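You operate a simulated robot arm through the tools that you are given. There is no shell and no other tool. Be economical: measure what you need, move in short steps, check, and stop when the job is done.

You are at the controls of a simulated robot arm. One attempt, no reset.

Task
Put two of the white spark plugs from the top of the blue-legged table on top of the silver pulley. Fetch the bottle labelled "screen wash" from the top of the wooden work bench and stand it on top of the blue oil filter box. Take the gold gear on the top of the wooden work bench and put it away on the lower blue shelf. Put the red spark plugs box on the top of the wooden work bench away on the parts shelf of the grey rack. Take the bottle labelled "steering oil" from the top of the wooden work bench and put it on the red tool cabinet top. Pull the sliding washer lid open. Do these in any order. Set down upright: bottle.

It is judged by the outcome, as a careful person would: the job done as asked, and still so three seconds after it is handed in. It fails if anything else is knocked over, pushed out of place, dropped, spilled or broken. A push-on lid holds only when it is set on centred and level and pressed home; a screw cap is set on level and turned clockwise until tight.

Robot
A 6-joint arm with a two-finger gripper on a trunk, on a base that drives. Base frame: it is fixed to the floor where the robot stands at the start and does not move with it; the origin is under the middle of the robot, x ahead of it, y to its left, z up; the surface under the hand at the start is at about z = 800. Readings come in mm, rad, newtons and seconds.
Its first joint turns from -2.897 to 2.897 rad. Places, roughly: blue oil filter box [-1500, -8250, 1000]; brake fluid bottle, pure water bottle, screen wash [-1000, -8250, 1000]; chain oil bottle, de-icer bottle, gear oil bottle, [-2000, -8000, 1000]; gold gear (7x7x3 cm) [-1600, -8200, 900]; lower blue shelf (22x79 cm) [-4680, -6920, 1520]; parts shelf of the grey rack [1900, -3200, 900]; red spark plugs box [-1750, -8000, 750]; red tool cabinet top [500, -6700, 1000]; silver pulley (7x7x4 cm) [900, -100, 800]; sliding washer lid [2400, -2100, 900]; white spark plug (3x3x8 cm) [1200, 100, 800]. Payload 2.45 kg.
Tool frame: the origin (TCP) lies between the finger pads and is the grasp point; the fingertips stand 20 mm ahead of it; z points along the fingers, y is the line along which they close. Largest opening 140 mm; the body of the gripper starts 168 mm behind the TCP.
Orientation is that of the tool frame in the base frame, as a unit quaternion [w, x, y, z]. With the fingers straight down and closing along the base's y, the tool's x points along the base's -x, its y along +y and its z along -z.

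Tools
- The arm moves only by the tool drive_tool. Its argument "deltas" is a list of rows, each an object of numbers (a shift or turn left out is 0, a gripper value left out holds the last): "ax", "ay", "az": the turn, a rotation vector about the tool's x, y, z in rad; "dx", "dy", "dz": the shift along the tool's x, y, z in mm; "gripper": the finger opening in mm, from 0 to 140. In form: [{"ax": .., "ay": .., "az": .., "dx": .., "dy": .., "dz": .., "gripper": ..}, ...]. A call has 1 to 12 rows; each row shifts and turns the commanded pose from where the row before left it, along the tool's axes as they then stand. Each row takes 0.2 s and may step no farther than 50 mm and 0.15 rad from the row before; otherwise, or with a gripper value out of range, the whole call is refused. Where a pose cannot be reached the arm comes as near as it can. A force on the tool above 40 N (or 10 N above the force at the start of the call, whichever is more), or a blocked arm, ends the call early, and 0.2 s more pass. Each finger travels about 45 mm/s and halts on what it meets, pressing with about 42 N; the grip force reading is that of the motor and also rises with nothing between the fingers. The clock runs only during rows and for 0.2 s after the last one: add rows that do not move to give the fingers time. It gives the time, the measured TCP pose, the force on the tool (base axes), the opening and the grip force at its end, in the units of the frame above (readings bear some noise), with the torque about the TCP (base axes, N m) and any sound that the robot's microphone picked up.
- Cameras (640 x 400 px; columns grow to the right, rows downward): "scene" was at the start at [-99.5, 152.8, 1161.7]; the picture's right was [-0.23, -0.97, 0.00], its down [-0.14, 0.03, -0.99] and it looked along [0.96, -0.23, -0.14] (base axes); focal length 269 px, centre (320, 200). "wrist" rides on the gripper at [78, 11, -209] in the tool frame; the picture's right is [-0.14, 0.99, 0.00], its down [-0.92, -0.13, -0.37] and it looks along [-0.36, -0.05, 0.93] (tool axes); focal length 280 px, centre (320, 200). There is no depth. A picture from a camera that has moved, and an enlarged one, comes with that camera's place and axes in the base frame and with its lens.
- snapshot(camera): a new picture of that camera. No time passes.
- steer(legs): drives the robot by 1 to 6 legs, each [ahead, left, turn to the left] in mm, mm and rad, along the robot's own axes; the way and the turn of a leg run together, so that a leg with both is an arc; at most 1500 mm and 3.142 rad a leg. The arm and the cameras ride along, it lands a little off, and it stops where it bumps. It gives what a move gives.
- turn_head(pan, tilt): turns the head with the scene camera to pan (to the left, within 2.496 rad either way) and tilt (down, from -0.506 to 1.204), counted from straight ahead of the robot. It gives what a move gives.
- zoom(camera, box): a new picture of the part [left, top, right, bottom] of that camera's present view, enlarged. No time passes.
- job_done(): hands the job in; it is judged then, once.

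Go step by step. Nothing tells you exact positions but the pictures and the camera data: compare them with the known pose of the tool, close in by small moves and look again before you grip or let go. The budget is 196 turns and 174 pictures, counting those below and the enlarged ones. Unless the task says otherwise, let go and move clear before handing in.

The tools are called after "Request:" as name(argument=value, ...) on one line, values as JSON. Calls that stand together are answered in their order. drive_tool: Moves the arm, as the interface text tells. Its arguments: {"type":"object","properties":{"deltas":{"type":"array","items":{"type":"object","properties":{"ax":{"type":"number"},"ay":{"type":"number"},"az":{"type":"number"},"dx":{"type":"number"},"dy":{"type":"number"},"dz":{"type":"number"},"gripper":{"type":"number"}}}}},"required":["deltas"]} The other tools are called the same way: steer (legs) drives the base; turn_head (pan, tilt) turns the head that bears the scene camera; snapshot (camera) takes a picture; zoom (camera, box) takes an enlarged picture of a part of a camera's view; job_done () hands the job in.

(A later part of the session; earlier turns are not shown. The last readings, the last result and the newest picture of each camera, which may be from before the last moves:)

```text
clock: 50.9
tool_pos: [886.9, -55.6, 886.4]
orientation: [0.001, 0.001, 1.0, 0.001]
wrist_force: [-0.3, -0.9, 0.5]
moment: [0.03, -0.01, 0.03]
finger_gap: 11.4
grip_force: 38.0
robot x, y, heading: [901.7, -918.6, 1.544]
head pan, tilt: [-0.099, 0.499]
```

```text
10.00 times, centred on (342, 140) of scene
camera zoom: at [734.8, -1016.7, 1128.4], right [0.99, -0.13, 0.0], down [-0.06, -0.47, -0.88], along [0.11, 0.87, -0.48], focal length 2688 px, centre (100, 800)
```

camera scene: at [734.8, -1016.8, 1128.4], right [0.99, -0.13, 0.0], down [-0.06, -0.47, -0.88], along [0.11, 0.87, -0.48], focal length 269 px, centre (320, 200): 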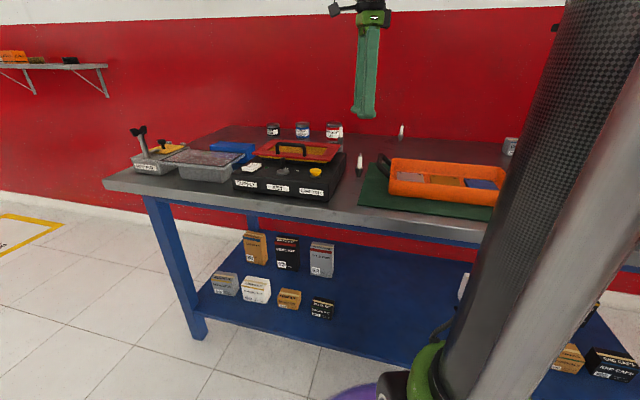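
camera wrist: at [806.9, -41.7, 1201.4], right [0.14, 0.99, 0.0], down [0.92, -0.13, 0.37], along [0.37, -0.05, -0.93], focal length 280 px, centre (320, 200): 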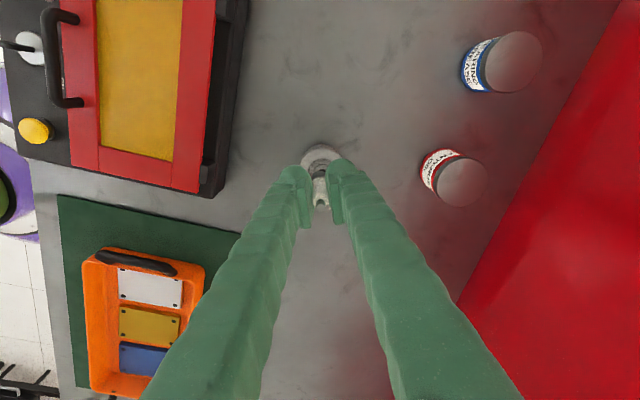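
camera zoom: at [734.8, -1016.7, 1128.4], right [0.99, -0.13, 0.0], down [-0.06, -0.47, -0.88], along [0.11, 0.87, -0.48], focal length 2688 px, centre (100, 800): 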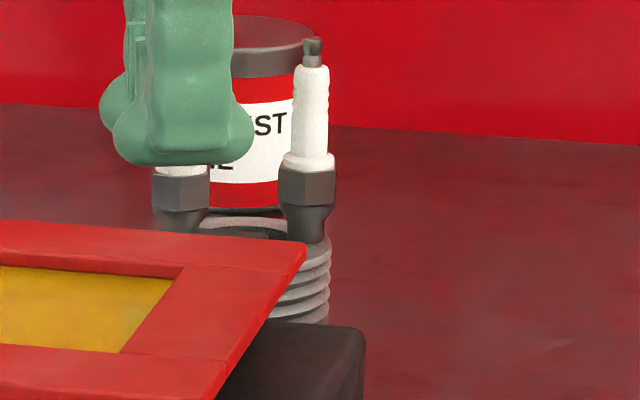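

Request:
drive_tool(deltas=[{"dz": 0.5}, {"dz": 0.5}, {"dz": 0.5}, {}])

Request:
zoom(camera="wrist", box=[272, 150, 368, 210])

```text
clock: 51.9
tool_pos: [886.5, -55.8, 887.0]
orientation: [0.0, 0.001, 1.0, 0.001]
wrist_force: [-0.2, -0.1, 9.0]
moment: [0.0, -0.02, 0.0]
finger_gap: 11.6
grip_force: 37.3
robot x, y, heading: [904.7, -921.7, 1.536]
head pan, tilt: [-0.099, 0.499]
```

```text
6.67 times, centred on (320, 180) of wrist
camera zoom: at [808.5, -44.9, 1094.2], right [0.14, 0.99, 0.0], down [0.92, -0.13, 0.37], along [0.37, -0.05, -0.93], focal length 1869 px, centre (320, 333)
```

zoom: 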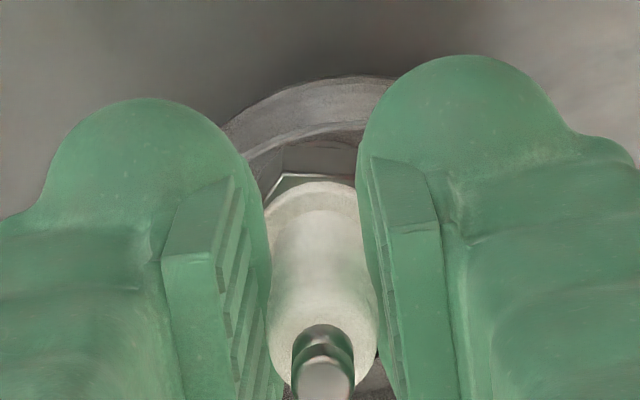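

Contact at 9 N. I release and rise.

Request:
drive_tool(deltas=[{"dz": -0.5}, {"gripper": 20}, {"gripper": 45}, {}, {}, {"dz": -20}, {"dz": -40}, {"dz": -45}, {}])

Request:
zoom(camera="scene", box=[310, 120, 374, 160])

Request:
snapshot(camera="wrist")

```text
clock: 53.9
tool_pos: [886.6, -53.4, 991.2]
orientation: [0.001, 0.002, 1.0, 0.001]
wrist_force: [-0.9, -0.1, -0.1]
moment: [0.01, -0.01, -0.01]
finger_gap: 44.7
grip_force: 0.0
robot x, y, heading: [903.1, -920.9, 1.539]
head pan, tilt: [-0.099, 0.499]
```

```text
10.00 times, centred on (342, 140) of scene
camera zoom: at [734.8, -1016.7, 1128.4], right [0.99, -0.13, 0.0], down [-0.06, -0.47, -0.88], along [0.11, 0.87, -0.48], focal length 2688 px, centre (100, 800)
```

zoom: 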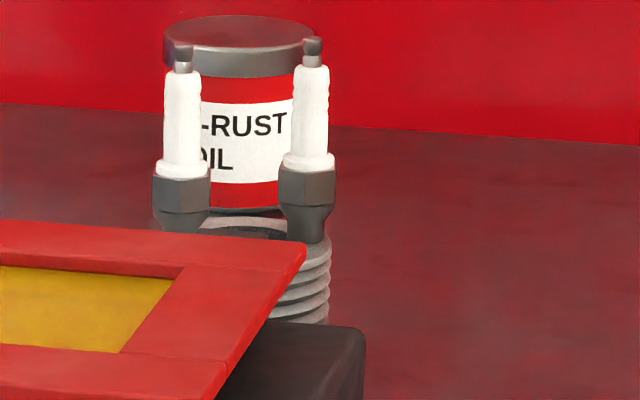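

```text
128 pictures are left
camera wrist: at [808.8, -43.5, 1200.2], right [0.14, 0.99, 0.0], down [0.92, -0.13, 0.37], along [0.37, -0.05, -0.93], focal length 280 px, centre (320, 200)
```

wrist: 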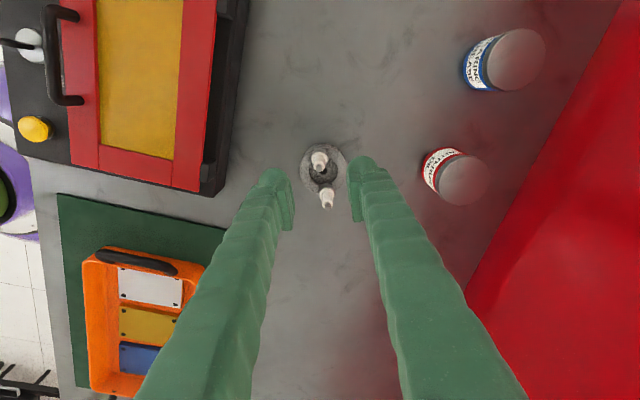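

Both plugs are standing on the pulley. I raise and retract, then head for the washer.

Request:
drive_tool(deltas=[{"dz": -48}, {"dz": -48}, {"dz": -48}, {"dz": -20}, {"dy": -48}, {"dy": -48}, {"dy": -48}, {"dy": -48}, {"dy": -48}, {"dy": -48}, {"dy": -48}, {"dy": -48}])

Request:
drive_tool(deltas=[{"az": -0.1403}, {"az": -0.1403}, {"az": -0.1403}, {"az": -0.1403}, {"az": -0.1403}, {"az": -0.1403}, {"az": -0.1403}, {"az": -0.1403}, {"az": -0.1403}, {"az": -0.1403}, {"az": -0.1403}, {}])

Request:
turn_head(pan=-1.6, tilt=0.3)

Request:
snapshot(camera="scene")

```text
clock: 56.5
tool_pos: [884.5, -438.0, 1154.4]
orientation: [0.001, 0.001, 1.0, 0.001]
wrist_force: [0.1, -0.2, -0.4]
moment: [-0.06, 0.05, 0.02]
finger_gap: 45.0
grip_force: 0.0
robot x, y, heading: [906.5, -924.7, 1.545]
head pan, tilt: [-0.099, 0.499]
```

```text
clock: 59.1
tool_pos: [884.6, -438.9, 1155.3]
orientation: [0.001, -0.696, 0.718, 0.0]
wrist_force: [0.7, 0.7, 0.3]
moment: [0.01, 0.01, -0.04]
finger_gap: 44.9
grip_force: 0.1
robot x, y, heading: [906.0, -922.7, 1.539]
head pan, tilt: [-0.099, 0.499]
```

```text
clock: 60.7
tool_pos: [884.4, -438.1, 1154.9]
orientation: [0.001, -0.697, 0.717, 0.0]
wrist_force: [0.3, -0.1, 0.4]
moment: [-0.03, 0.0, 0.01]
finger_gap: 44.6
grip_force: 0.1
robot x, y, heading: [907.8, -922.0, 1.542]
head pan, tilt: [-1.6, 0.3]
```

```text
127 pictures are left
camera scene: at [816.3, -1112.6, 1146.7], right [-0.06, -1.0, 0.0], down [-0.3, 0.02, -0.96], along [0.95, -0.06, -0.3], focal length 269 px, centre (320, 200)
```

scene: 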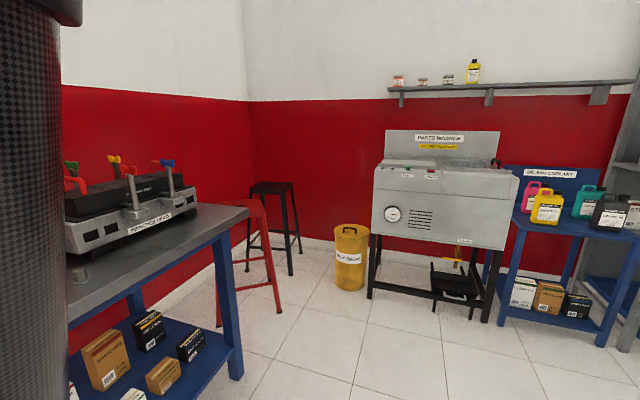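

Request:
zoom(camera="scene", box=[360, 120, 536, 230])

```text
3.64 times, centred on (448, 175) of scene
camera zoom: at [816.3, -1112.6, 1146.7], right [-0.06, -1.0, 0.0], down [-0.3, 0.02, -0.96], along [0.95, -0.06, -0.3], focal length 978 px, centre (-146, 291)
```

zoom: 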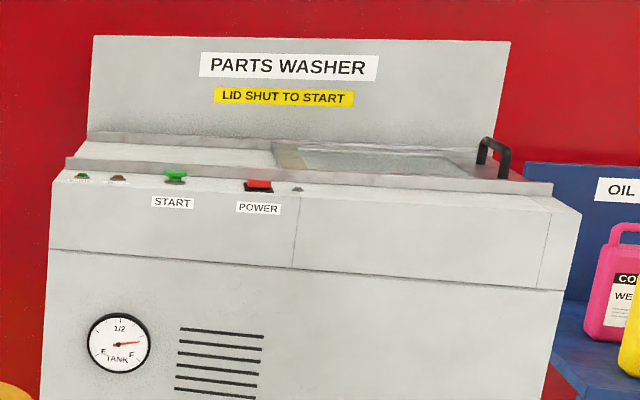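

The lid runs on rails and has a handle at its right end. I drive to stand in front of the washer.

Request:
steer(legs=[[-250, 0, 0], [0, 0, -1.54], [600, -800, 0]])

Request:
turn_head(pan=-0.4, tilt=0.3)

Request:
snapshot(camera="scene")

Request:
snapshot(camera="wrist")

```text
clock: 71.1
tool_pos: [1973.3, -1938.9, 1154.1]
orientation: [0.001, 0.002, 1.0, -0.001]
wrist_force: [0.2, -0.7, -0.1]
moment: [0.03, -0.03, 0.04]
finger_gap: 44.8
grip_force: 0.0
robot x, y, heading: [1490.5, -1971.8, -0.002]
head pan, tilt: [-1.6, 0.3]
```

```text
clock: 72.5
tool_pos: [1972.5, -1939.1, 1155.3]
orientation: [0.0, 0.002, 1.0, -0.001]
wrist_force: [-0.2, -0.3, 0.6]
moment: [0.0, 0.03, 0.0]
finger_gap: 44.8
grip_force: 0.0
robot x, y, heading: [1492.6, -1968.1, -0.006]
head pan, tilt: [-0.4, 0.3]
```

```text
125 pictures are left
camera scene: at [1387.4, -1831.8, 1146.7], right [-0.39, -0.92, 0.0], down [-0.27, 0.12, -0.96], along [0.88, -0.38, -0.3], focal length 269 px, centre (320, 200)
```

scene: 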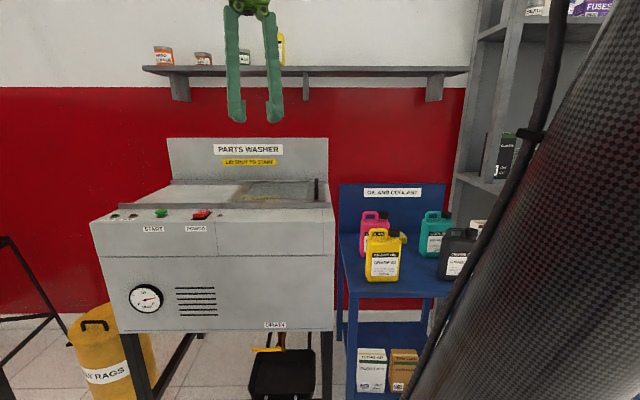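

```text
124 pictures are left
camera wrist: at [1894.2, -1928.1, 1362.8], right [0.14, 0.99, 0.0], down [0.92, -0.13, 0.37], along [0.37, -0.05, -0.93], focal length 280 px, centre (320, 200)
```

wrist: 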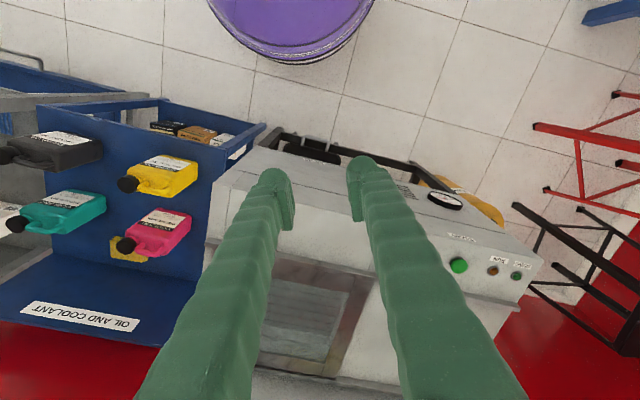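

Request:
drive_tool(deltas=[{"dy": 48, "gripper": 100}, {"dy": 48}, {"dy": 48}, {"dy": 48}, {"dy": 48}, {"dx": -45}, {"dx": -45}, {}])

Request:
snapshot(camera="wrist")

Request:
zoom(camera="scene", box=[150, 130, 342, 250])

```text
clock: 74.3
tool_pos: [2063.5, -1699.7, 1156.7]
orientation: [0.001, 0.002, 1.0, -0.001]
wrist_force: [0.3, -0.7, -1.0]
moment: [0.01, -0.02, 0.0]
finger_gap: 100.1
grip_force: 0.1
robot x, y, heading: [1489.0, -1970.0, -0.003]
head pan, tilt: [-0.4, 0.3]
```

```text
123 pictures are left
camera wrist: at [1985.6, -1688.3, 1365.0], right [0.14, 0.99, 0.0], down [0.92, -0.13, 0.37], along [0.37, -0.05, -0.93], focal length 280 px, centre (320, 200)
```

wrist: 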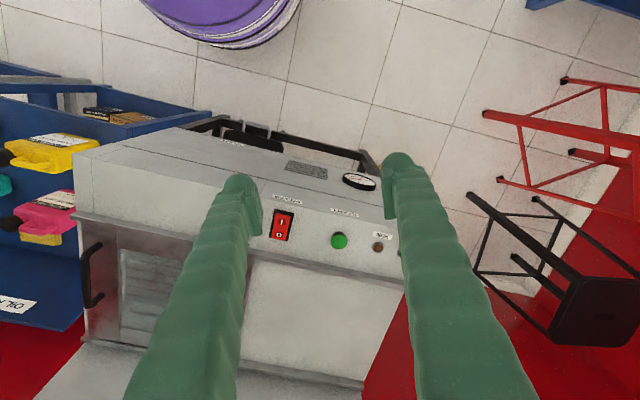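

```text
3.33 times, centred on (246, 190) of scene
camera zoom: at [1387.3, -1831.7, 1146.7], right [-0.39, -0.92, 0.0], down [-0.27, 0.12, -0.96], along [0.88, -0.37, -0.3], focal length 896 px, centre (567, 233)
```

zoom: 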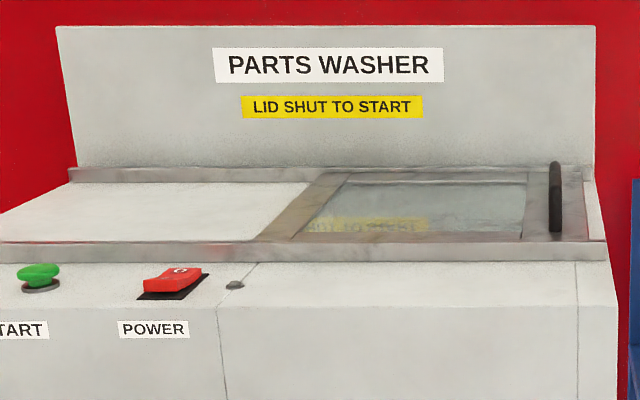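

The washer is turned about -0.4 rad, its handle bar lies near (2273,-2197,890), and the rails run left, so the lid slides left. I turn the base to face it squarely.

Request:
steer(legs=[[0, 0, -0.4]])

Request:
snapshot(camera="wrist")

```text
clock: 75.9
tool_pos: [2123.1, -1945.5, 1157.3]
orientation: [0.001, 0.202, 0.979, -0.001]
wrist_force: [0.1, -0.3, -0.6]
moment: [0.04, -0.01, 0.02]
finger_gap: 99.9
grip_force: 0.1
robot x, y, heading: [1489.9, -1967.9, -0.409]
head pan, tilt: [-0.4, 0.3]
```

```text
121 pictures are left
camera wrist: at [2056.1, -1904.1, 1365.1], right [0.52, 0.86, 0.0], down [0.8, -0.48, 0.37], along [0.32, -0.19, -0.93], focal length 280 px, centre (320, 200)
```

wrist: 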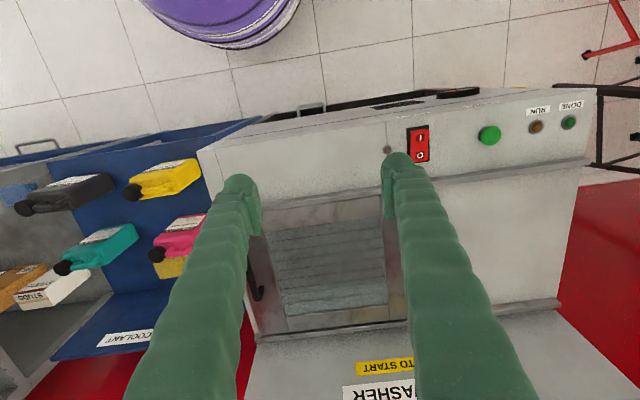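

Squarely aligned. I move over the handle and look.

Request:
drive_tool(deltas=[{"dx": -30, "dy": -33, "gripper": 60}, {"dx": -30, "dy": -33}, {"dx": -30, "dy": -33}, {"dx": -30, "dy": -33}, {"dx": -30, "dy": -34}, {"dz": 45}, {"dz": 45}, {"dx": -30}, {}])

Request:
snapshot(camera="wrist")

Request:
snapshot(camera="scene")

```text
clock: 77.9
tool_pos: [2222.6, -2169.0, 1068.1]
orientation: [0.001, 0.201, 0.98, -0.001]
wrist_force: [0.7, 0.5, -1.1]
moment: [-0.02, -0.01, 0.02]
finger_gap: 59.8
grip_force: 0.0
robot x, y, heading: [1492.7, -1967.9, -0.406]
head pan, tilt: [-0.4, 0.3]
```

```text
120 pictures are left
camera wrist: at [2155.3, -2127.9, 1275.4], right [0.52, 0.86, 0.0], down [0.8, -0.48, 0.37], along [0.32, -0.19, -0.93], focal length 280 px, centre (320, 200)
```

wrist: 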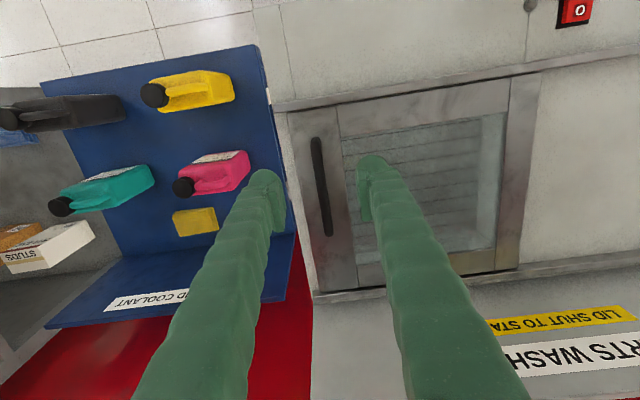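

```text
119 pictures are left
camera scene: at [1450.0, -1802.4, 1146.8], right [-0.72, -0.69, 0.0], down [-0.21, 0.21, -0.96], along [0.66, -0.69, -0.3], focal length 269 px, centre (320, 200)
```

scene: 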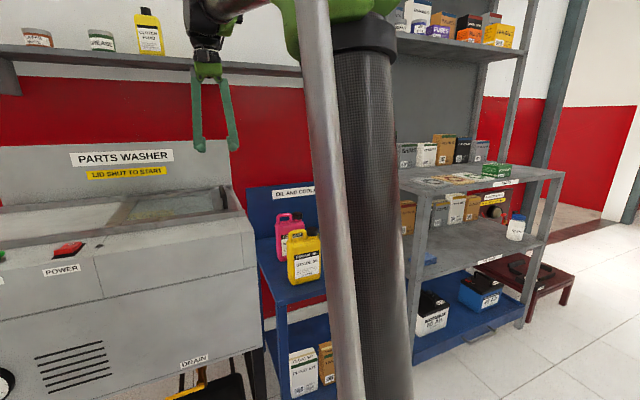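

Request:
drive_tool(deltas=[{"dx": -28, "dy": -6}, {"dx": -27}, {"dz": 40}, {"dz": 40}, {}])

Request:
snapshot(camera="wrist")

Request:
zoom(camera="scene", box=[150, 130, 278, 210])

```text
clock: 79.1
tool_pos: [2270.0, -2197.7, 986.2]
orientation: [0.0, 0.201, 0.98, -0.001]
wrist_force: [-0.1, 0.0, -0.1]
moment: [0.0, 0.0, 0.0]
finger_gap: 59.9
grip_force: 0.0
robot x, y, heading: [1491.1, -1972.9, -0.406]
head pan, tilt: [-0.4, 0.3]
```

```text
118 pictures are left
camera wrist: at [2202.7, -2156.9, 1194.6], right [0.52, 0.86, 0.0], down [0.8, -0.48, 0.37], along [0.32, -0.19, -0.93], focal length 280 px, centre (320, 200)
```

wrist: 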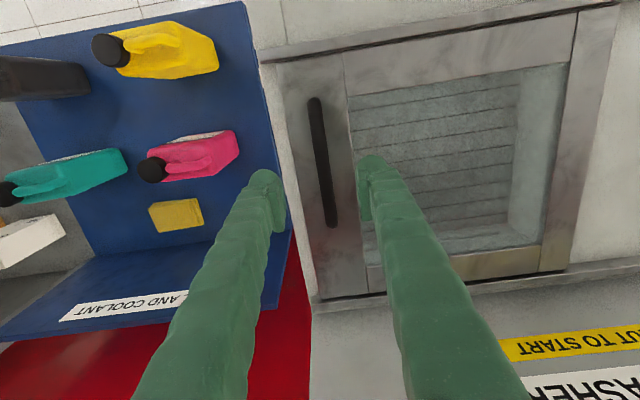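

```text
5.00 times, centred on (214, 170) of scene
camera zoom: at [1450.1, -1802.4, 1146.8], right [-0.72, -0.69, 0.0], down [-0.21, 0.21, -0.96], along [0.66, -0.69, -0.3], focal length 1344 px, centre (850, 350)
```

zoom: 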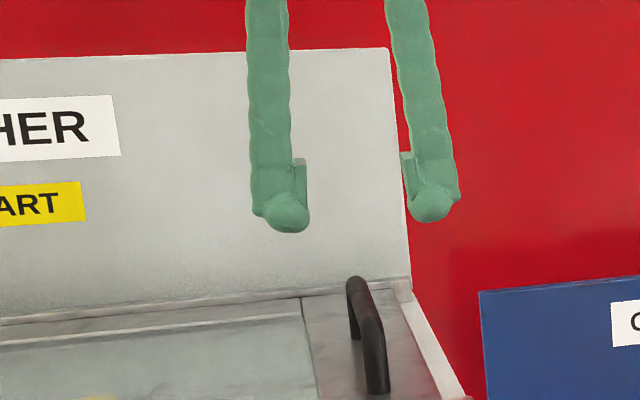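

The bar top is at about z 894 and directly below. I lower over it and grip.

Request:
drive_tool(deltas=[{"dy": 3, "dz": 45}, {"dz": 30}, {"dz": 15}, {}])

Request:
zoom(camera="scene", box=[150, 150, 278, 230])

Request:
snapshot(camera="wrist")

```text
clock: 80.1
tool_pos: [2270.2, -2193.7, 896.5]
orientation: [0.001, 0.201, 0.98, -0.001]
wrist_force: [-0.1, -0.3, -0.4]
moment: [0.0, 0.01, 0.01]
finger_gap: 60.2
grip_force: 0.0
robot x, y, heading: [1490.5, -1973.1, -0.406]
head pan, tilt: [-0.4, 0.3]
```

```text
5.00 times, centred on (214, 190) of scene
camera zoom: at [1450.1, -1802.4, 1146.8], right [-0.72, -0.69, 0.0], down [-0.21, 0.21, -0.96], along [0.66, -0.69, -0.3], focal length 1344 px, centre (850, 250)
```

zoom: 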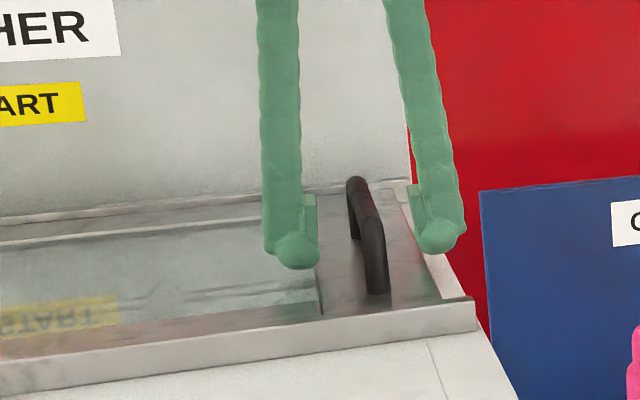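

```text
115 pictures are left
camera wrist: at [2204.2, -2153.5, 1105.2], right [0.52, 0.86, 0.0], down [0.8, -0.48, 0.37], along [0.32, -0.19, -0.93], focal length 280 px, centre (320, 200)
```

wrist: 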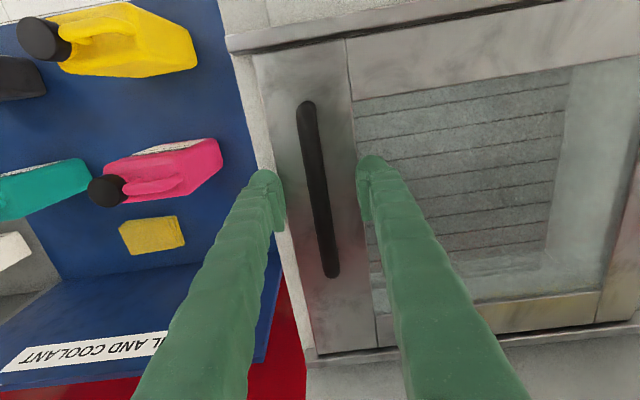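

Request:
drive_tool(deltas=[{"dz": 4}, {"dz": 3}, {"gripper": 20}, {"gripper": 5}, {}, {}, {}])

Request:
zoom(camera="scene", box=[150, 150, 278, 230])

```text
clock: 80.7
tool_pos: [2271.9, -2192.1, 893.7]
orientation: [0.001, 0.2, 0.98, 0.0]
wrist_force: [3.2, 4.9, 30.5]
moment: [0.36, 0.19, -0.21]
finger_gap: 52.9
grip_force: 9.3
robot x, y, heading: [1487.3, -1969.7, -0.402]
head pan, tilt: [-0.4, 0.3]
stopped in row 3: the force on the tool passed its limit at 47 N (the readings are from after the stop); the commanded pose is now the measured one
```

```text
5.00 times, centred on (214, 190) of scene
camera zoom: at [1449.2, -1802.0, 1146.7], right [-0.72, -0.69, 0.0], down [-0.2, 0.21, -0.96], along [0.66, -0.69, -0.29], focal length 1344 px, centre (850, 250)
```

zoom: 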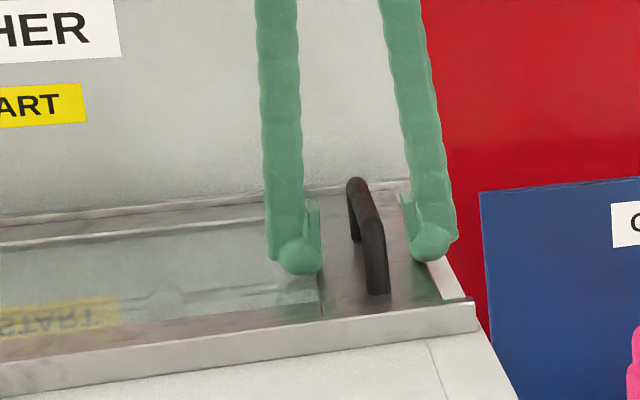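

The fingertips touched the lid, so I raise 4 mm and close.

Request:
drive_tool(deltas=[{"dz": -2.5}, {"dz": -2.5}, {"gripper": 30}, {"gripper": 8}, {}, {}, {}])

Request:
zoom(camera="scene", box=[150, 150, 278, 230])

```text
clock: 82.3
tool_pos: [2274.2, -2192.8, 898.2]
orientation: [0.001, 0.202, 0.979, -0.001]
wrist_force: [-0.2, -1.8, -1.0]
moment: [0.01, -0.04, 0.08]
finger_gap: 9.0
grip_force: 3.3
robot x, y, heading: [1489.6, -1969.5, -0.398]
head pan, tilt: [-0.4, 0.3]
```

```text
5.00 times, centred on (214, 190) of scene
camera zoom: at [1450.2, -1802.5, 1146.8], right [-0.72, -0.69, 0.0], down [-0.21, 0.21, -0.96], along [0.66, -0.69, -0.3], focal length 1344 px, centre (850, 250)
```

zoom: 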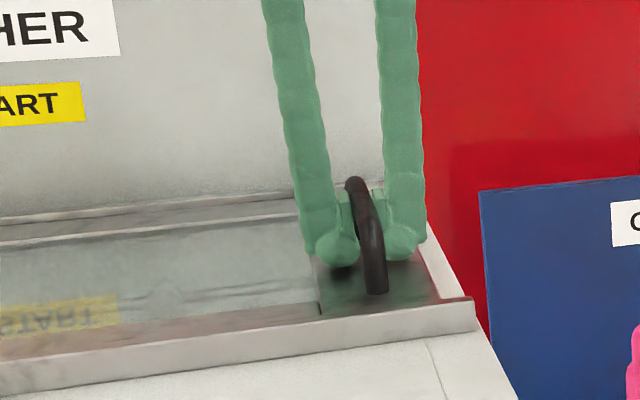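

Gripped. I slide left in small steps.

Request:
drive_tool(deltas=[{"gripper": 0}, {"dy": 8}, {"dy": 15}, {"dy": 20}, {"dy": 20}, {}])

Request:
snapshot(camera="scene")

```text
clock: 83.7
tool_pos: [2297.9, -2135.2, 894.4]
orientation: [0.001, 0.201, 0.98, 0.0]
wrist_force: [-16.5, 6.7, -8.1]
moment: [-0.15, -0.24, 1.17]
finger_gap: 7.5
grip_force: 35.1
robot x, y, heading: [1491.2, -1967.8, -0.405]
head pan, tilt: [-0.4, 0.3]
```

```text
112 pictures are left
camera scene: at [1449.7, -1802.2, 1146.7], right [-0.72, -0.69, 0.0], down [-0.21, 0.21, -0.96], along [0.66, -0.69, -0.3], focal length 269 px, centre (320, 200)
```

scene: 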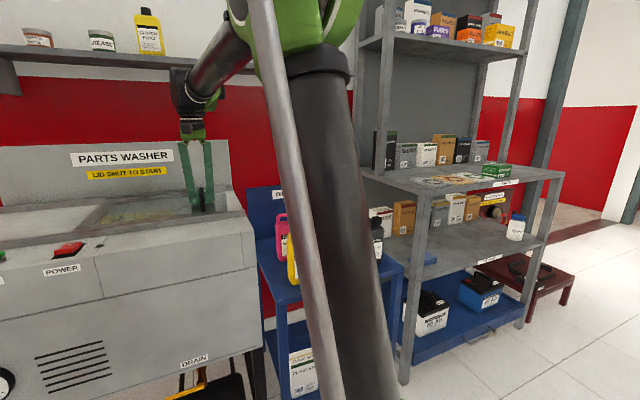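

Request:
drive_tool(deltas=[{"dx": 2, "dy": 20}, {"dx": 1, "dy": 20}, {"dx": 1, "dy": 20}, {"dx": 0.5, "dy": 20}, {}])

Request:
snapshot(camera="wrist")

```text
clock: 84.9
tool_pos: [2326.2, -2061.1, 896.5]
orientation: [0.001, 0.202, 0.979, -0.001]
wrist_force: [28.2, -11.8, 2.5]
moment: [0.16, 0.38, 1.12]
finger_gap: 7.9
grip_force: 35.7
robot x, y, heading: [1492.9, -1970.8, -0.407]
head pan, tilt: [-0.4, 0.3]
```

```text
111 pictures are left
camera wrist: at [2259.2, -2020.8, 1104.3], right [0.52, 0.86, 0.0], down [0.79, -0.48, 0.37], along [0.32, -0.19, -0.93], focal length 280 px, centre (320, 200)
```

wrist: 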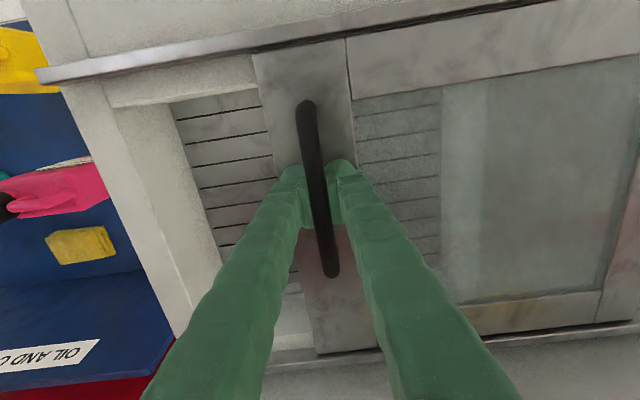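

Request:
drive_tool(deltas=[{"dx": -2.5, "dy": 10}, {"dx": 0.2, "dy": 20}, {"dx": 0.2, "dy": 20}, {"dx": 0.2, "dy": 20}, {"dx": 0.2, "dy": 20}, {}])

Request:
snapshot(camera="wrist")

```text
clock: 86.3
tool_pos: [2362.0, -1976.1, 897.6]
orientation: [0.001, 0.201, 0.98, -0.001]
wrist_force: [-18.0, 8.8, -28.1]
moment: [-0.17, -0.21, 1.06]
finger_gap: 8.0
grip_force: 35.7
robot x, y, heading: [1487.3, -1970.4, -0.406]
head pan, tilt: [-0.4, 0.3]
```

```text
110 pictures are left
camera wrist: at [2294.7, -1935.5, 1104.9], right [0.52, 0.86, 0.0], down [0.8, -0.48, 0.37], along [0.32, -0.19, -0.93], focal length 280 px, centre (320, 200)
```

wrist: 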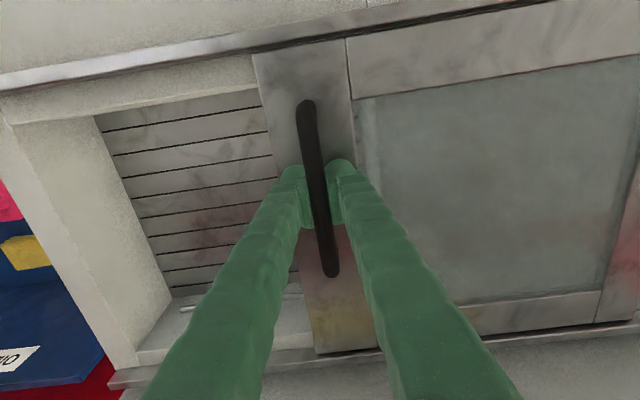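

Request:
drive_tool(deltas=[{"dx": 1.2, "dz": 2}, {"dy": 15}, {"dx": 0.3, "dy": 15}, {"dx": 0.3, "dy": 15}, {"dx": 0.3, "dy": 15}, {}])

Request:
snapshot(camera="wrist")

```text
clock: 87.7
tool_pos: [2383.5, -1923.3, 895.9]
orientation: [0.002, 0.202, 0.979, 0.0]
wrist_force: [-0.2, 0.9, 28.5]
moment: [-0.08, -0.09, 1.19]
finger_gap: 7.8
grip_force: 35.8
robot x, y, heading: [1488.0, -1970.8, -0.409]
head pan, tilt: [-0.4, 0.3]
```

```text
109 pictures are left
camera wrist: at [2316.4, -1881.5, 1104.4], right [0.52, 0.86, 0.0], down [0.79, -0.48, 0.37], along [0.32, -0.19, -0.93], focal length 280 px, centre (320, 200)
```

wrist: 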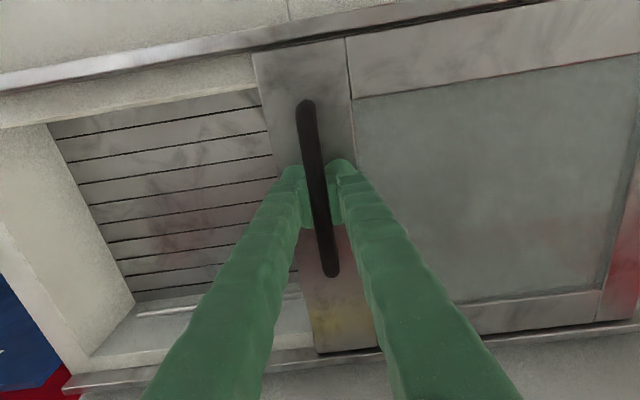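

Request:
drive_tool(deltas=[{"dz": -1}, {"dx": 0.2, "dy": 15}, {"dx": 0.2, "dy": 15}, {"dx": 0.2, "dy": 15}, {"dx": 0.2, "dy": 15}, {}])

Request:
snapshot(camera="wrist")

Request:
snapshot(camera="scene")

```text
clock: 88.7
tool_pos: [2399.2, -1889.4, 896.5]
orientation: [-0.002, 0.204, 0.979, -0.003]
wrist_force: [-3.0, -5.0, 6.3]
moment: [0.17, 0.17, 1.34]
finger_gap: 8.0
grip_force: 35.9
robot x, y, heading: [1486.7, -1970.2, -0.405]
head pan, tilt: [-0.4, 0.3]
stopped in row 4: the force on the tool passed its limit at 51 N (the readings are from after the stop); the commanded pose is now the measured one
```

```text
108 pictures are left
camera wrist: at [2331.5, -1847.5, 1104.7], right [0.52, 0.85, -0.01], down [0.8, -0.48, 0.37], along [0.31, -0.2, -0.93], focal length 280 px, centre (320, 200)
```

wrist: 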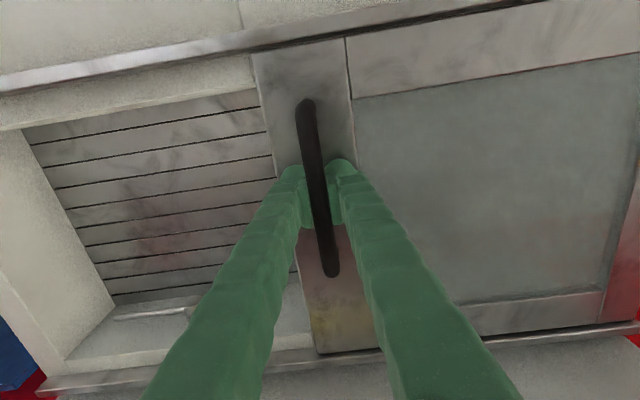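

```text
107 pictures are left
camera scene: at [1449.8, -1802.7, 1146.8], right [-0.72, -0.69, 0.0], down [-0.2, 0.21, -0.96], along [0.66, -0.69, -0.3], focal length 269 px, centre (320, 200)
```

scene: 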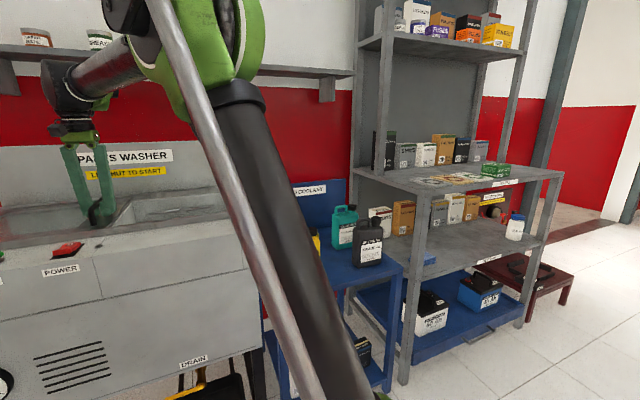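

The lid hit its end stop after about 330 mm of travel, so it is open. I release, rise and retract.

Request:
drive_tool(deltas=[{"dz": -1, "gripper": 20}, {"gripper": 30}, {}, {"dz": -30}, {"dz": -45}, {"dz": -45}, {"dz": -45}, {"dz": -45}, {"dz": -45}, {}])

Request:
snapshot(camera="wrist")

```text
clock: 90.9
tool_pos: [2400.1, -1887.6, 1151.5]
orientation: [-0.002, 0.203, 0.979, -0.002]
wrist_force: [0.0, -0.2, 0.8]
moment: [-0.01, -0.02, 0.0]
finger_gap: 30.0
grip_force: 0.1
robot x, y, heading: [1488.2, -1967.9, -0.411]
head pan, tilt: [-0.4, 0.3]
```

```text
106 pictures are left
camera wrist: at [2333.5, -1845.9, 1360.6], right [0.52, 0.85, -0.01], down [0.8, -0.48, 0.37], along [0.31, -0.2, -0.93], focal length 280 px, centre (320, 200)
```

wrist: 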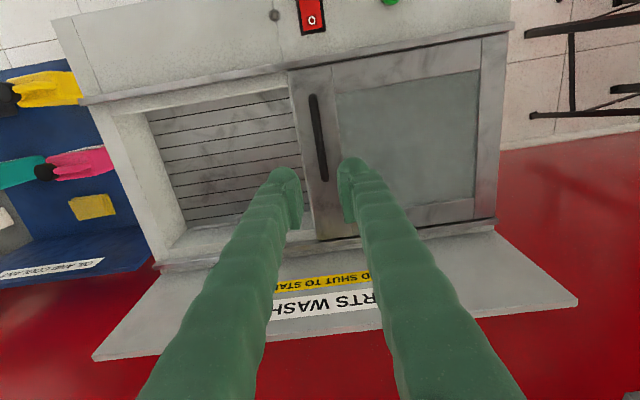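

The lid is fully open. I retract the arm and look at the rack as I pass.

Request:
drive_tool(deltas=[{"dx": 48}, {"dx": 48}, {"dx": 48}, {"dx": 48}, {"dx": 48, "dy": -10}, {"dx": 48, "dy": -10}, {"dx": 45, "dy": -20}, {"dx": 40, "dy": -28}, {"dx": 40, "dy": -28}, {"dx": 30, "dy": -38}, {"dy": -48}, {"dy": -48}])

Request:
zoom(camera="scene", box=[330, 60, 634, 250])

```text
clock: 93.5
tool_pos: [1902.6, -1923.4, 1156.8]
orientation: [-0.002, 0.203, 0.979, -0.003]
wrist_force: [0.1, 0.2, 0.3]
moment: [-0.01, 0.04, 0.0]
finger_gap: 29.8
grip_force: 0.1
robot x, y, heading: [1491.5, -1970.2, -0.405]
head pan, tilt: [-0.4, 0.3]
```

```text
2.11 times, centred on (482, 155) of scene
camera zoom: at [1450.1, -1802.4, 1146.7], right [-0.72, -0.69, 0.0], down [-0.2, 0.21, -0.96], along [0.66, -0.69, -0.3], focal length 566 px, centre (-21, 295)
```

zoom: 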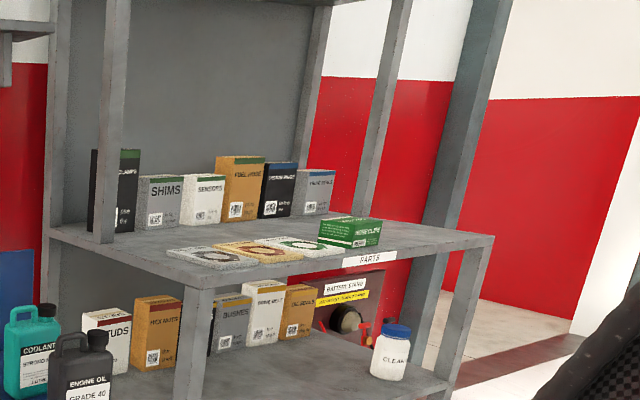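

The rack's shelf is labelled PARTS and has free room at the front. Now I drive toward the far bench.

Request:
steer(legs=[[-100, 0, -1.165], [0, -800, 0], [1400, 0, 0], [1400, 0, 0]])

Request:
turn_head(pan=0.0, tilt=0.15)

Request:
snapshot(camera="scene")

```text
clock: 114.1
tool_pos: [864.6, -5084.9, 1155.8]
orientation: [-0.003, 0.709, 0.705, -0.001]
wrist_force: [-0.7, -1.3, 0.2]
moment: [0.0, -0.02, 0.0]
finger_gap: 29.9
grip_force: 0.0
robot x, y, heading: [658.5, -4722.0, -1.575]
head pan, tilt: [-0.4, 0.3]
```

```text
clock: 115.0
tool_pos: [865.0, -5085.0, 1156.5]
orientation: [-0.003, 0.709, 0.705, -0.001]
wrist_force: [-0.5, -0.3, -0.8]
moment: [0.02, 0.01, 0.0]
finger_gap: 30.2
grip_force: 0.1
robot x, y, heading: [663.8, -4726.1, -1.571]
head pan, tilt: [0.0, 0.15]
```

```text
104 pictures are left
camera scene: at [836.1, -4628.8, 1160.7], right [-1.0, 0.01, 0.0], down [0.0, 0.15, -0.99], along [-0.01, -0.99, -0.15], focal length 269 px, centre (320, 200)
```

scene: 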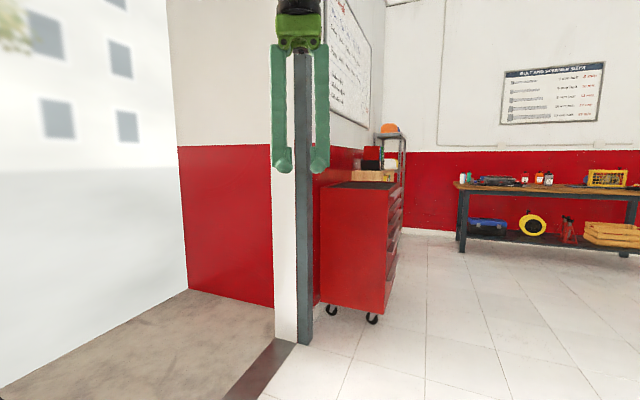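

Request:
turn_head(pan=-0.8, tilt=0.25)

Request:
snapshot(camera="scene")

```text
clock: 116.1
tool_pos: [865.1, -5085.1, 1158.0]
orientation: [-0.001, 0.709, 0.705, 0.0]
wrist_force: [-1.0, 0.2, -0.3]
moment: [-0.04, -0.04, 0.02]
finger_gap: 29.9
grip_force: 0.1
robot x, y, heading: [654.4, -4723.4, -1.581]
head pan, tilt: [-0.799, 0.25]
```

```text
103 pictures are left
camera scene: at [769.5, -4600.9, 1151.5], right [-0.69, 0.72, 0.0], down [0.18, 0.17, -0.97], along [-0.7, -0.67, -0.25], focal length 269 px, centre (320, 200)
```

scene: 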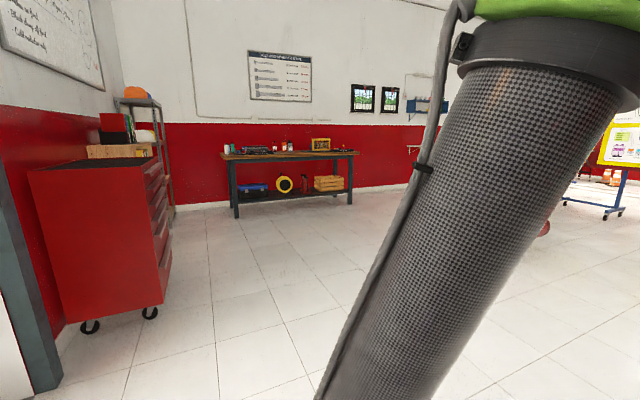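

The floor is clear toward the bench. I drive diagonally.

Request:
steer(legs=[[1000, -1000, 0], [1000, -1000, 0], [300, 0, 0]])

Request:
turn_head(pan=0.0, tilt=0.4)

Request:
snapshot(camera="scene")

```text
clock: 131.3
tool_pos: [-1148.3, -7368.1, 1156.8]
orientation: [-0.004, 0.721, 0.693, -0.001]
wrist_force: [0.3, 0.3, -0.5]
moment: [-0.01, 0.04, 0.0]
finger_gap: 30.0
grip_force: 0.0
robot x, y, heading: [-1342.5, -7002.4, -1.607]
head pan, tilt: [-0.799, 0.25]
```

```text
clock: 132.5
tool_pos: [-1149.2, -7368.2, 1157.0]
orientation: [-0.002, 0.721, 0.693, -0.001]
wrist_force: [-0.9, -0.1, 0.4]
moment: [-0.02, 0.02, 0.04]
finger_gap: 29.7
grip_force: 0.2
robot x, y, heading: [-1337.8, -7002.1, -1.61]
head pan, tilt: [0.0, 0.4]
```

```text
102 pictures are left
camera scene: at [-1163.3, -6911.4, 1137.5], right [-1.0, 0.04, 0.0], down [0.01, 0.39, -0.92], along [-0.03, -0.92, -0.39], focal length 269 px, centre (320, 200)
```

scene: 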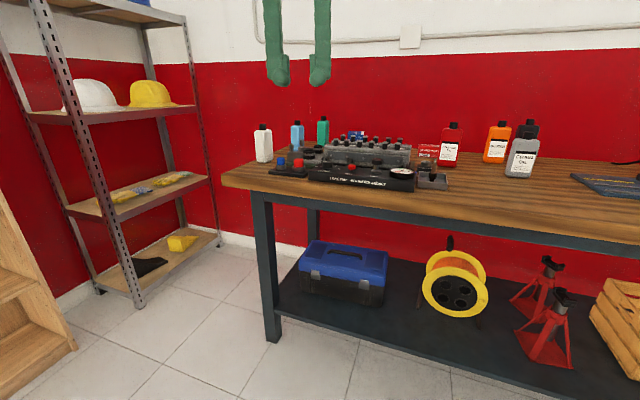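

Request:
zoom(camera="scene", box=[240, 100, 448, 230])

Request:
zoom(camera="scene", box=[400, 90, 640, 240])

Request:
turn_head(pan=-0.5, tilt=0.4)

Request:
snapshot(camera="scene")

```text
3.08 times, centred on (344, 165) of scene
camera zoom: at [-1163.3, -6911.4, 1137.5], right [-1.0, 0.04, 0.0], down [0.01, 0.39, -0.92], along [-0.03, -0.92, -0.39], focal length 827 px, centre (246, 308)
```

zoom: 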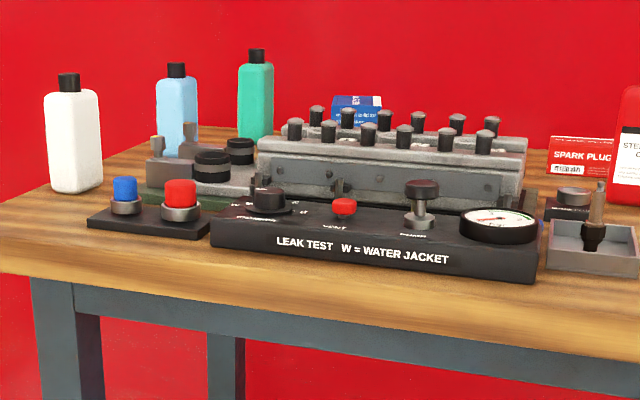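

```text
2.67 times, centred on (520, 165) of scene
camera zoom: at [-1163.3, -6911.4, 1137.5], right [-1.0, 0.04, 0.0], down [0.01, 0.39, -0.92], along [-0.03, -0.92, -0.39], focal length 717 px, centre (-213, 293)
```

zoom: 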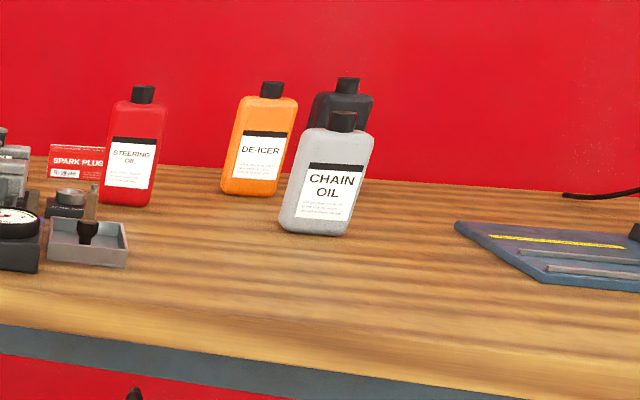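

```text
clock: 133.4
tool_pos: [-1149.3, -7368.0, 1156.9]
orientation: [-0.002, 0.721, 0.693, -0.001]
wrist_force: [-0.3, 0.2, 0.0]
moment: [0.0, -0.02, -0.04]
finger_gap: 30.1
grip_force: 0.1
robot x, y, heading: [-1339.4, -7001.6, -1.603]
head pan, tilt: [-0.499, 0.4]
```

```text
99 pictures are left
camera scene: at [-1207.1, -6898.6, 1137.5], right [-0.86, 0.51, 0.0], down [0.2, 0.34, -0.92], along [-0.47, -0.79, -0.39], focal length 269 px, centre (320, 200)
```

scene: 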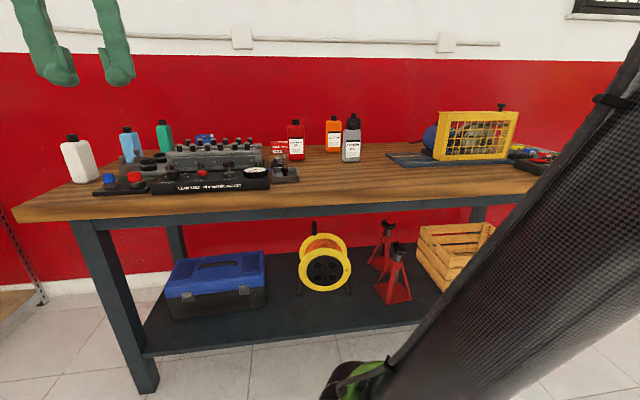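

Bottles to the left have their labels facing away. I move closer and look from above with the wrist camera.

Request:
steer(legs=[[250, -100, 0.035]])

Request:
drive_tool(deltas=[{"dx": -48, "dy": -20}, {"dx": -48, "dy": -20}, {"dx": -48, "dy": -20}, {"dx": -40, "dy": -20}, {"dz": -45}, {"dz": -45}, {}])

Request:
snapshot(camera="wrist")

Request:
snapshot(camera="scene")

```text
clock: 135.3
tool_pos: [-1239.3, -7612.3, 1157.0]
orientation: [-0.002, 0.708, 0.706, -0.002]
wrist_force: [0.3, 0.1, -0.1]
moment: [-0.01, 0.0, -0.01]
finger_gap: 29.8
grip_force: 0.0
robot x, y, heading: [-1445.4, -7253.3, -1.569]
head pan, tilt: [-0.499, 0.4]
```

```text
refused: row 1 steps farther than a row can; nothing moved
```

```text
98 pictures are left
camera wrist: at [-1226.4, -7534.2, 1365.7], right [0.99, -0.14, -0.01], down [-0.13, -0.92, 0.37], along [-0.06, -0.36, -0.93], focal length 280 px, centre (320, 200)
```

wrist: 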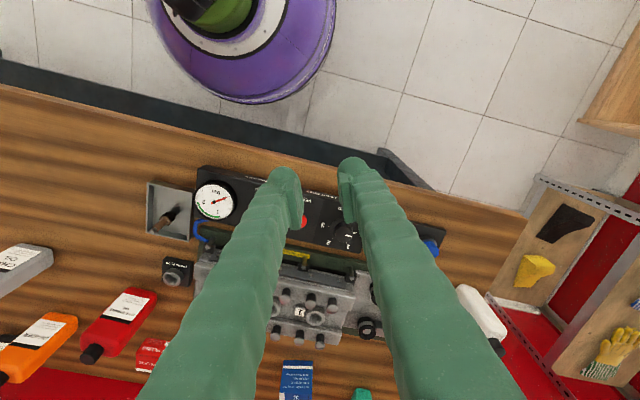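

```text
97 pictures are left
camera scene: at [-1314.0, -7144.0, 1137.5], right [-0.88, 0.48, 0.0], down [0.19, 0.34, -0.92], along [-0.44, -0.81, -0.39], focal length 269 px, centre (320, 200)
```

scene: 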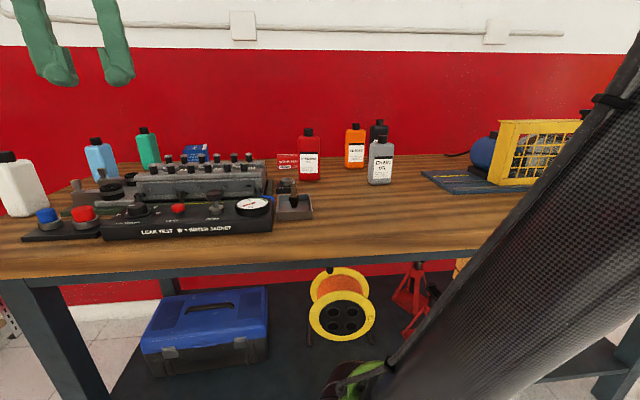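

Request:
drive_tool(deltas=[{"dz": -48}, {"dz": -48}, {"dx": -40, "dy": -25}, {"dx": -40, "dy": -25}, {"dx": -40, "dy": -25}, {"dx": -10, "dy": -45}, {"dy": -45}, {"dy": -45}, {"dy": -45}, {"gripper": 140}, {}, {}])

Request:
snapshot(camera="wrist")

```text
clock: 137.9
tool_pos: [-1494.1, -7742.3, 1255.8]
orientation: [-0.003, 0.708, 0.706, -0.002]
wrist_force: [0.0, -0.4, -0.5]
moment: [0.02, -0.01, -0.02]
finger_gap: 100.7
grip_force: 0.0
robot x, y, heading: [-1443.3, -7249.2, -1.578]
head pan, tilt: [-0.499, 0.4]
```

```text
96 pictures are left
camera wrist: at [-1480.8, -7665.1, 1464.0], right [0.99, -0.14, -0.01], down [-0.13, -0.92, 0.37], along [-0.06, -0.36, -0.93], focal length 280 px, centre (320, 200)
```

wrist: 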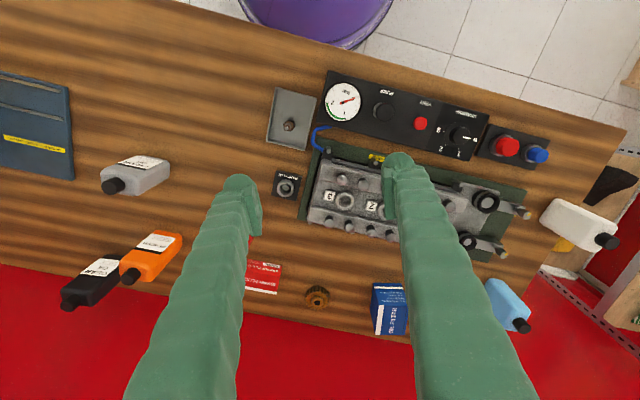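

The gold gear is near (-1572,-8197) and the blue box near (-1376,-8250). I zoom in on the label-less bottles.

Request:
zoom(camera="wrist", box=[460, 160, 636, 270])

Request:
zoom(camera="wrist", box=[240, 240, 416, 350])

Request:
zoom(camera="scene", box=[0, 110, 176, 220])

```text
3.64 times, centred on (548, 215) of wrist
camera zoom: at [-1480.8, -7665.1, 1464.0], right [0.99, -0.14, -0.01], down [-0.13, -0.92, 0.37], along [-0.06, -0.36, -0.93], focal length 1020 px, centre (-509, 146)
```

zoom: 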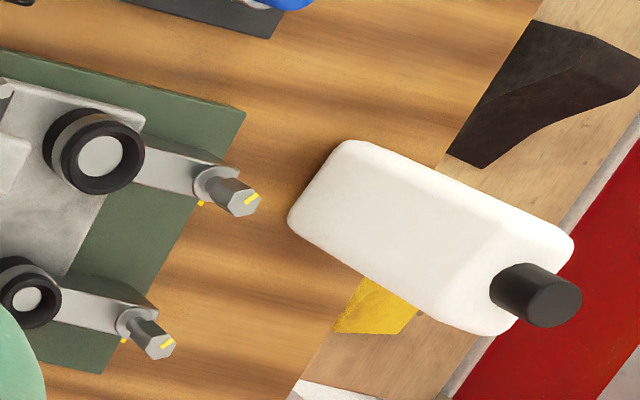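

```text
3.64 times, centred on (328, 295) of wrist
camera zoom: at [-1480.8, -7665.1, 1464.0], right [0.99, -0.14, -0.01], down [-0.13, -0.92, 0.37], along [-0.06, -0.36, -0.93], focal length 1020 px, centre (291, -146)
```

zoom: 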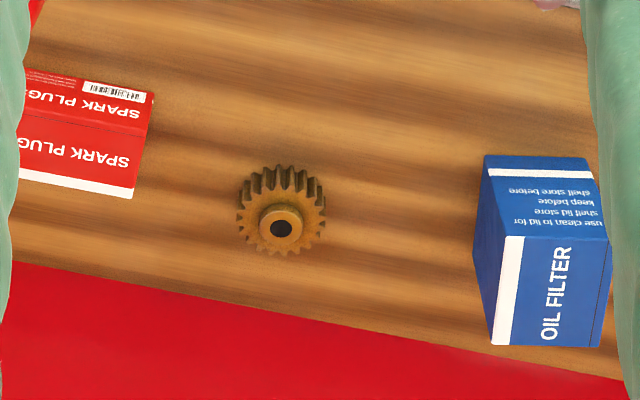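

```text
3.64 times, centred on (88, 165) of scene
camera zoom: at [-1314.0, -7144.1, 1137.5], right [-0.88, 0.48, 0.0], down [0.19, 0.34, -0.92], along [-0.44, -0.81, -0.39], focal length 978 px, centre (1164, 327)
```

zoom: 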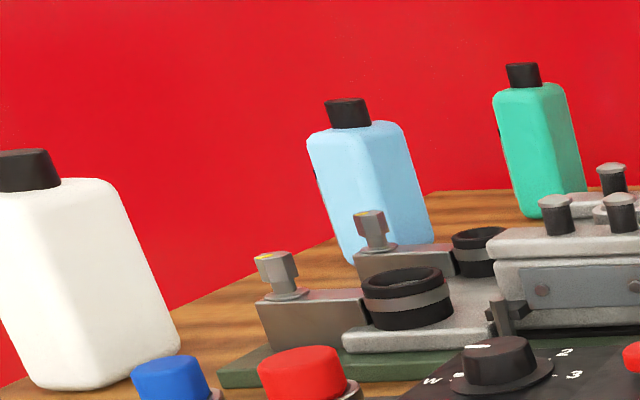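

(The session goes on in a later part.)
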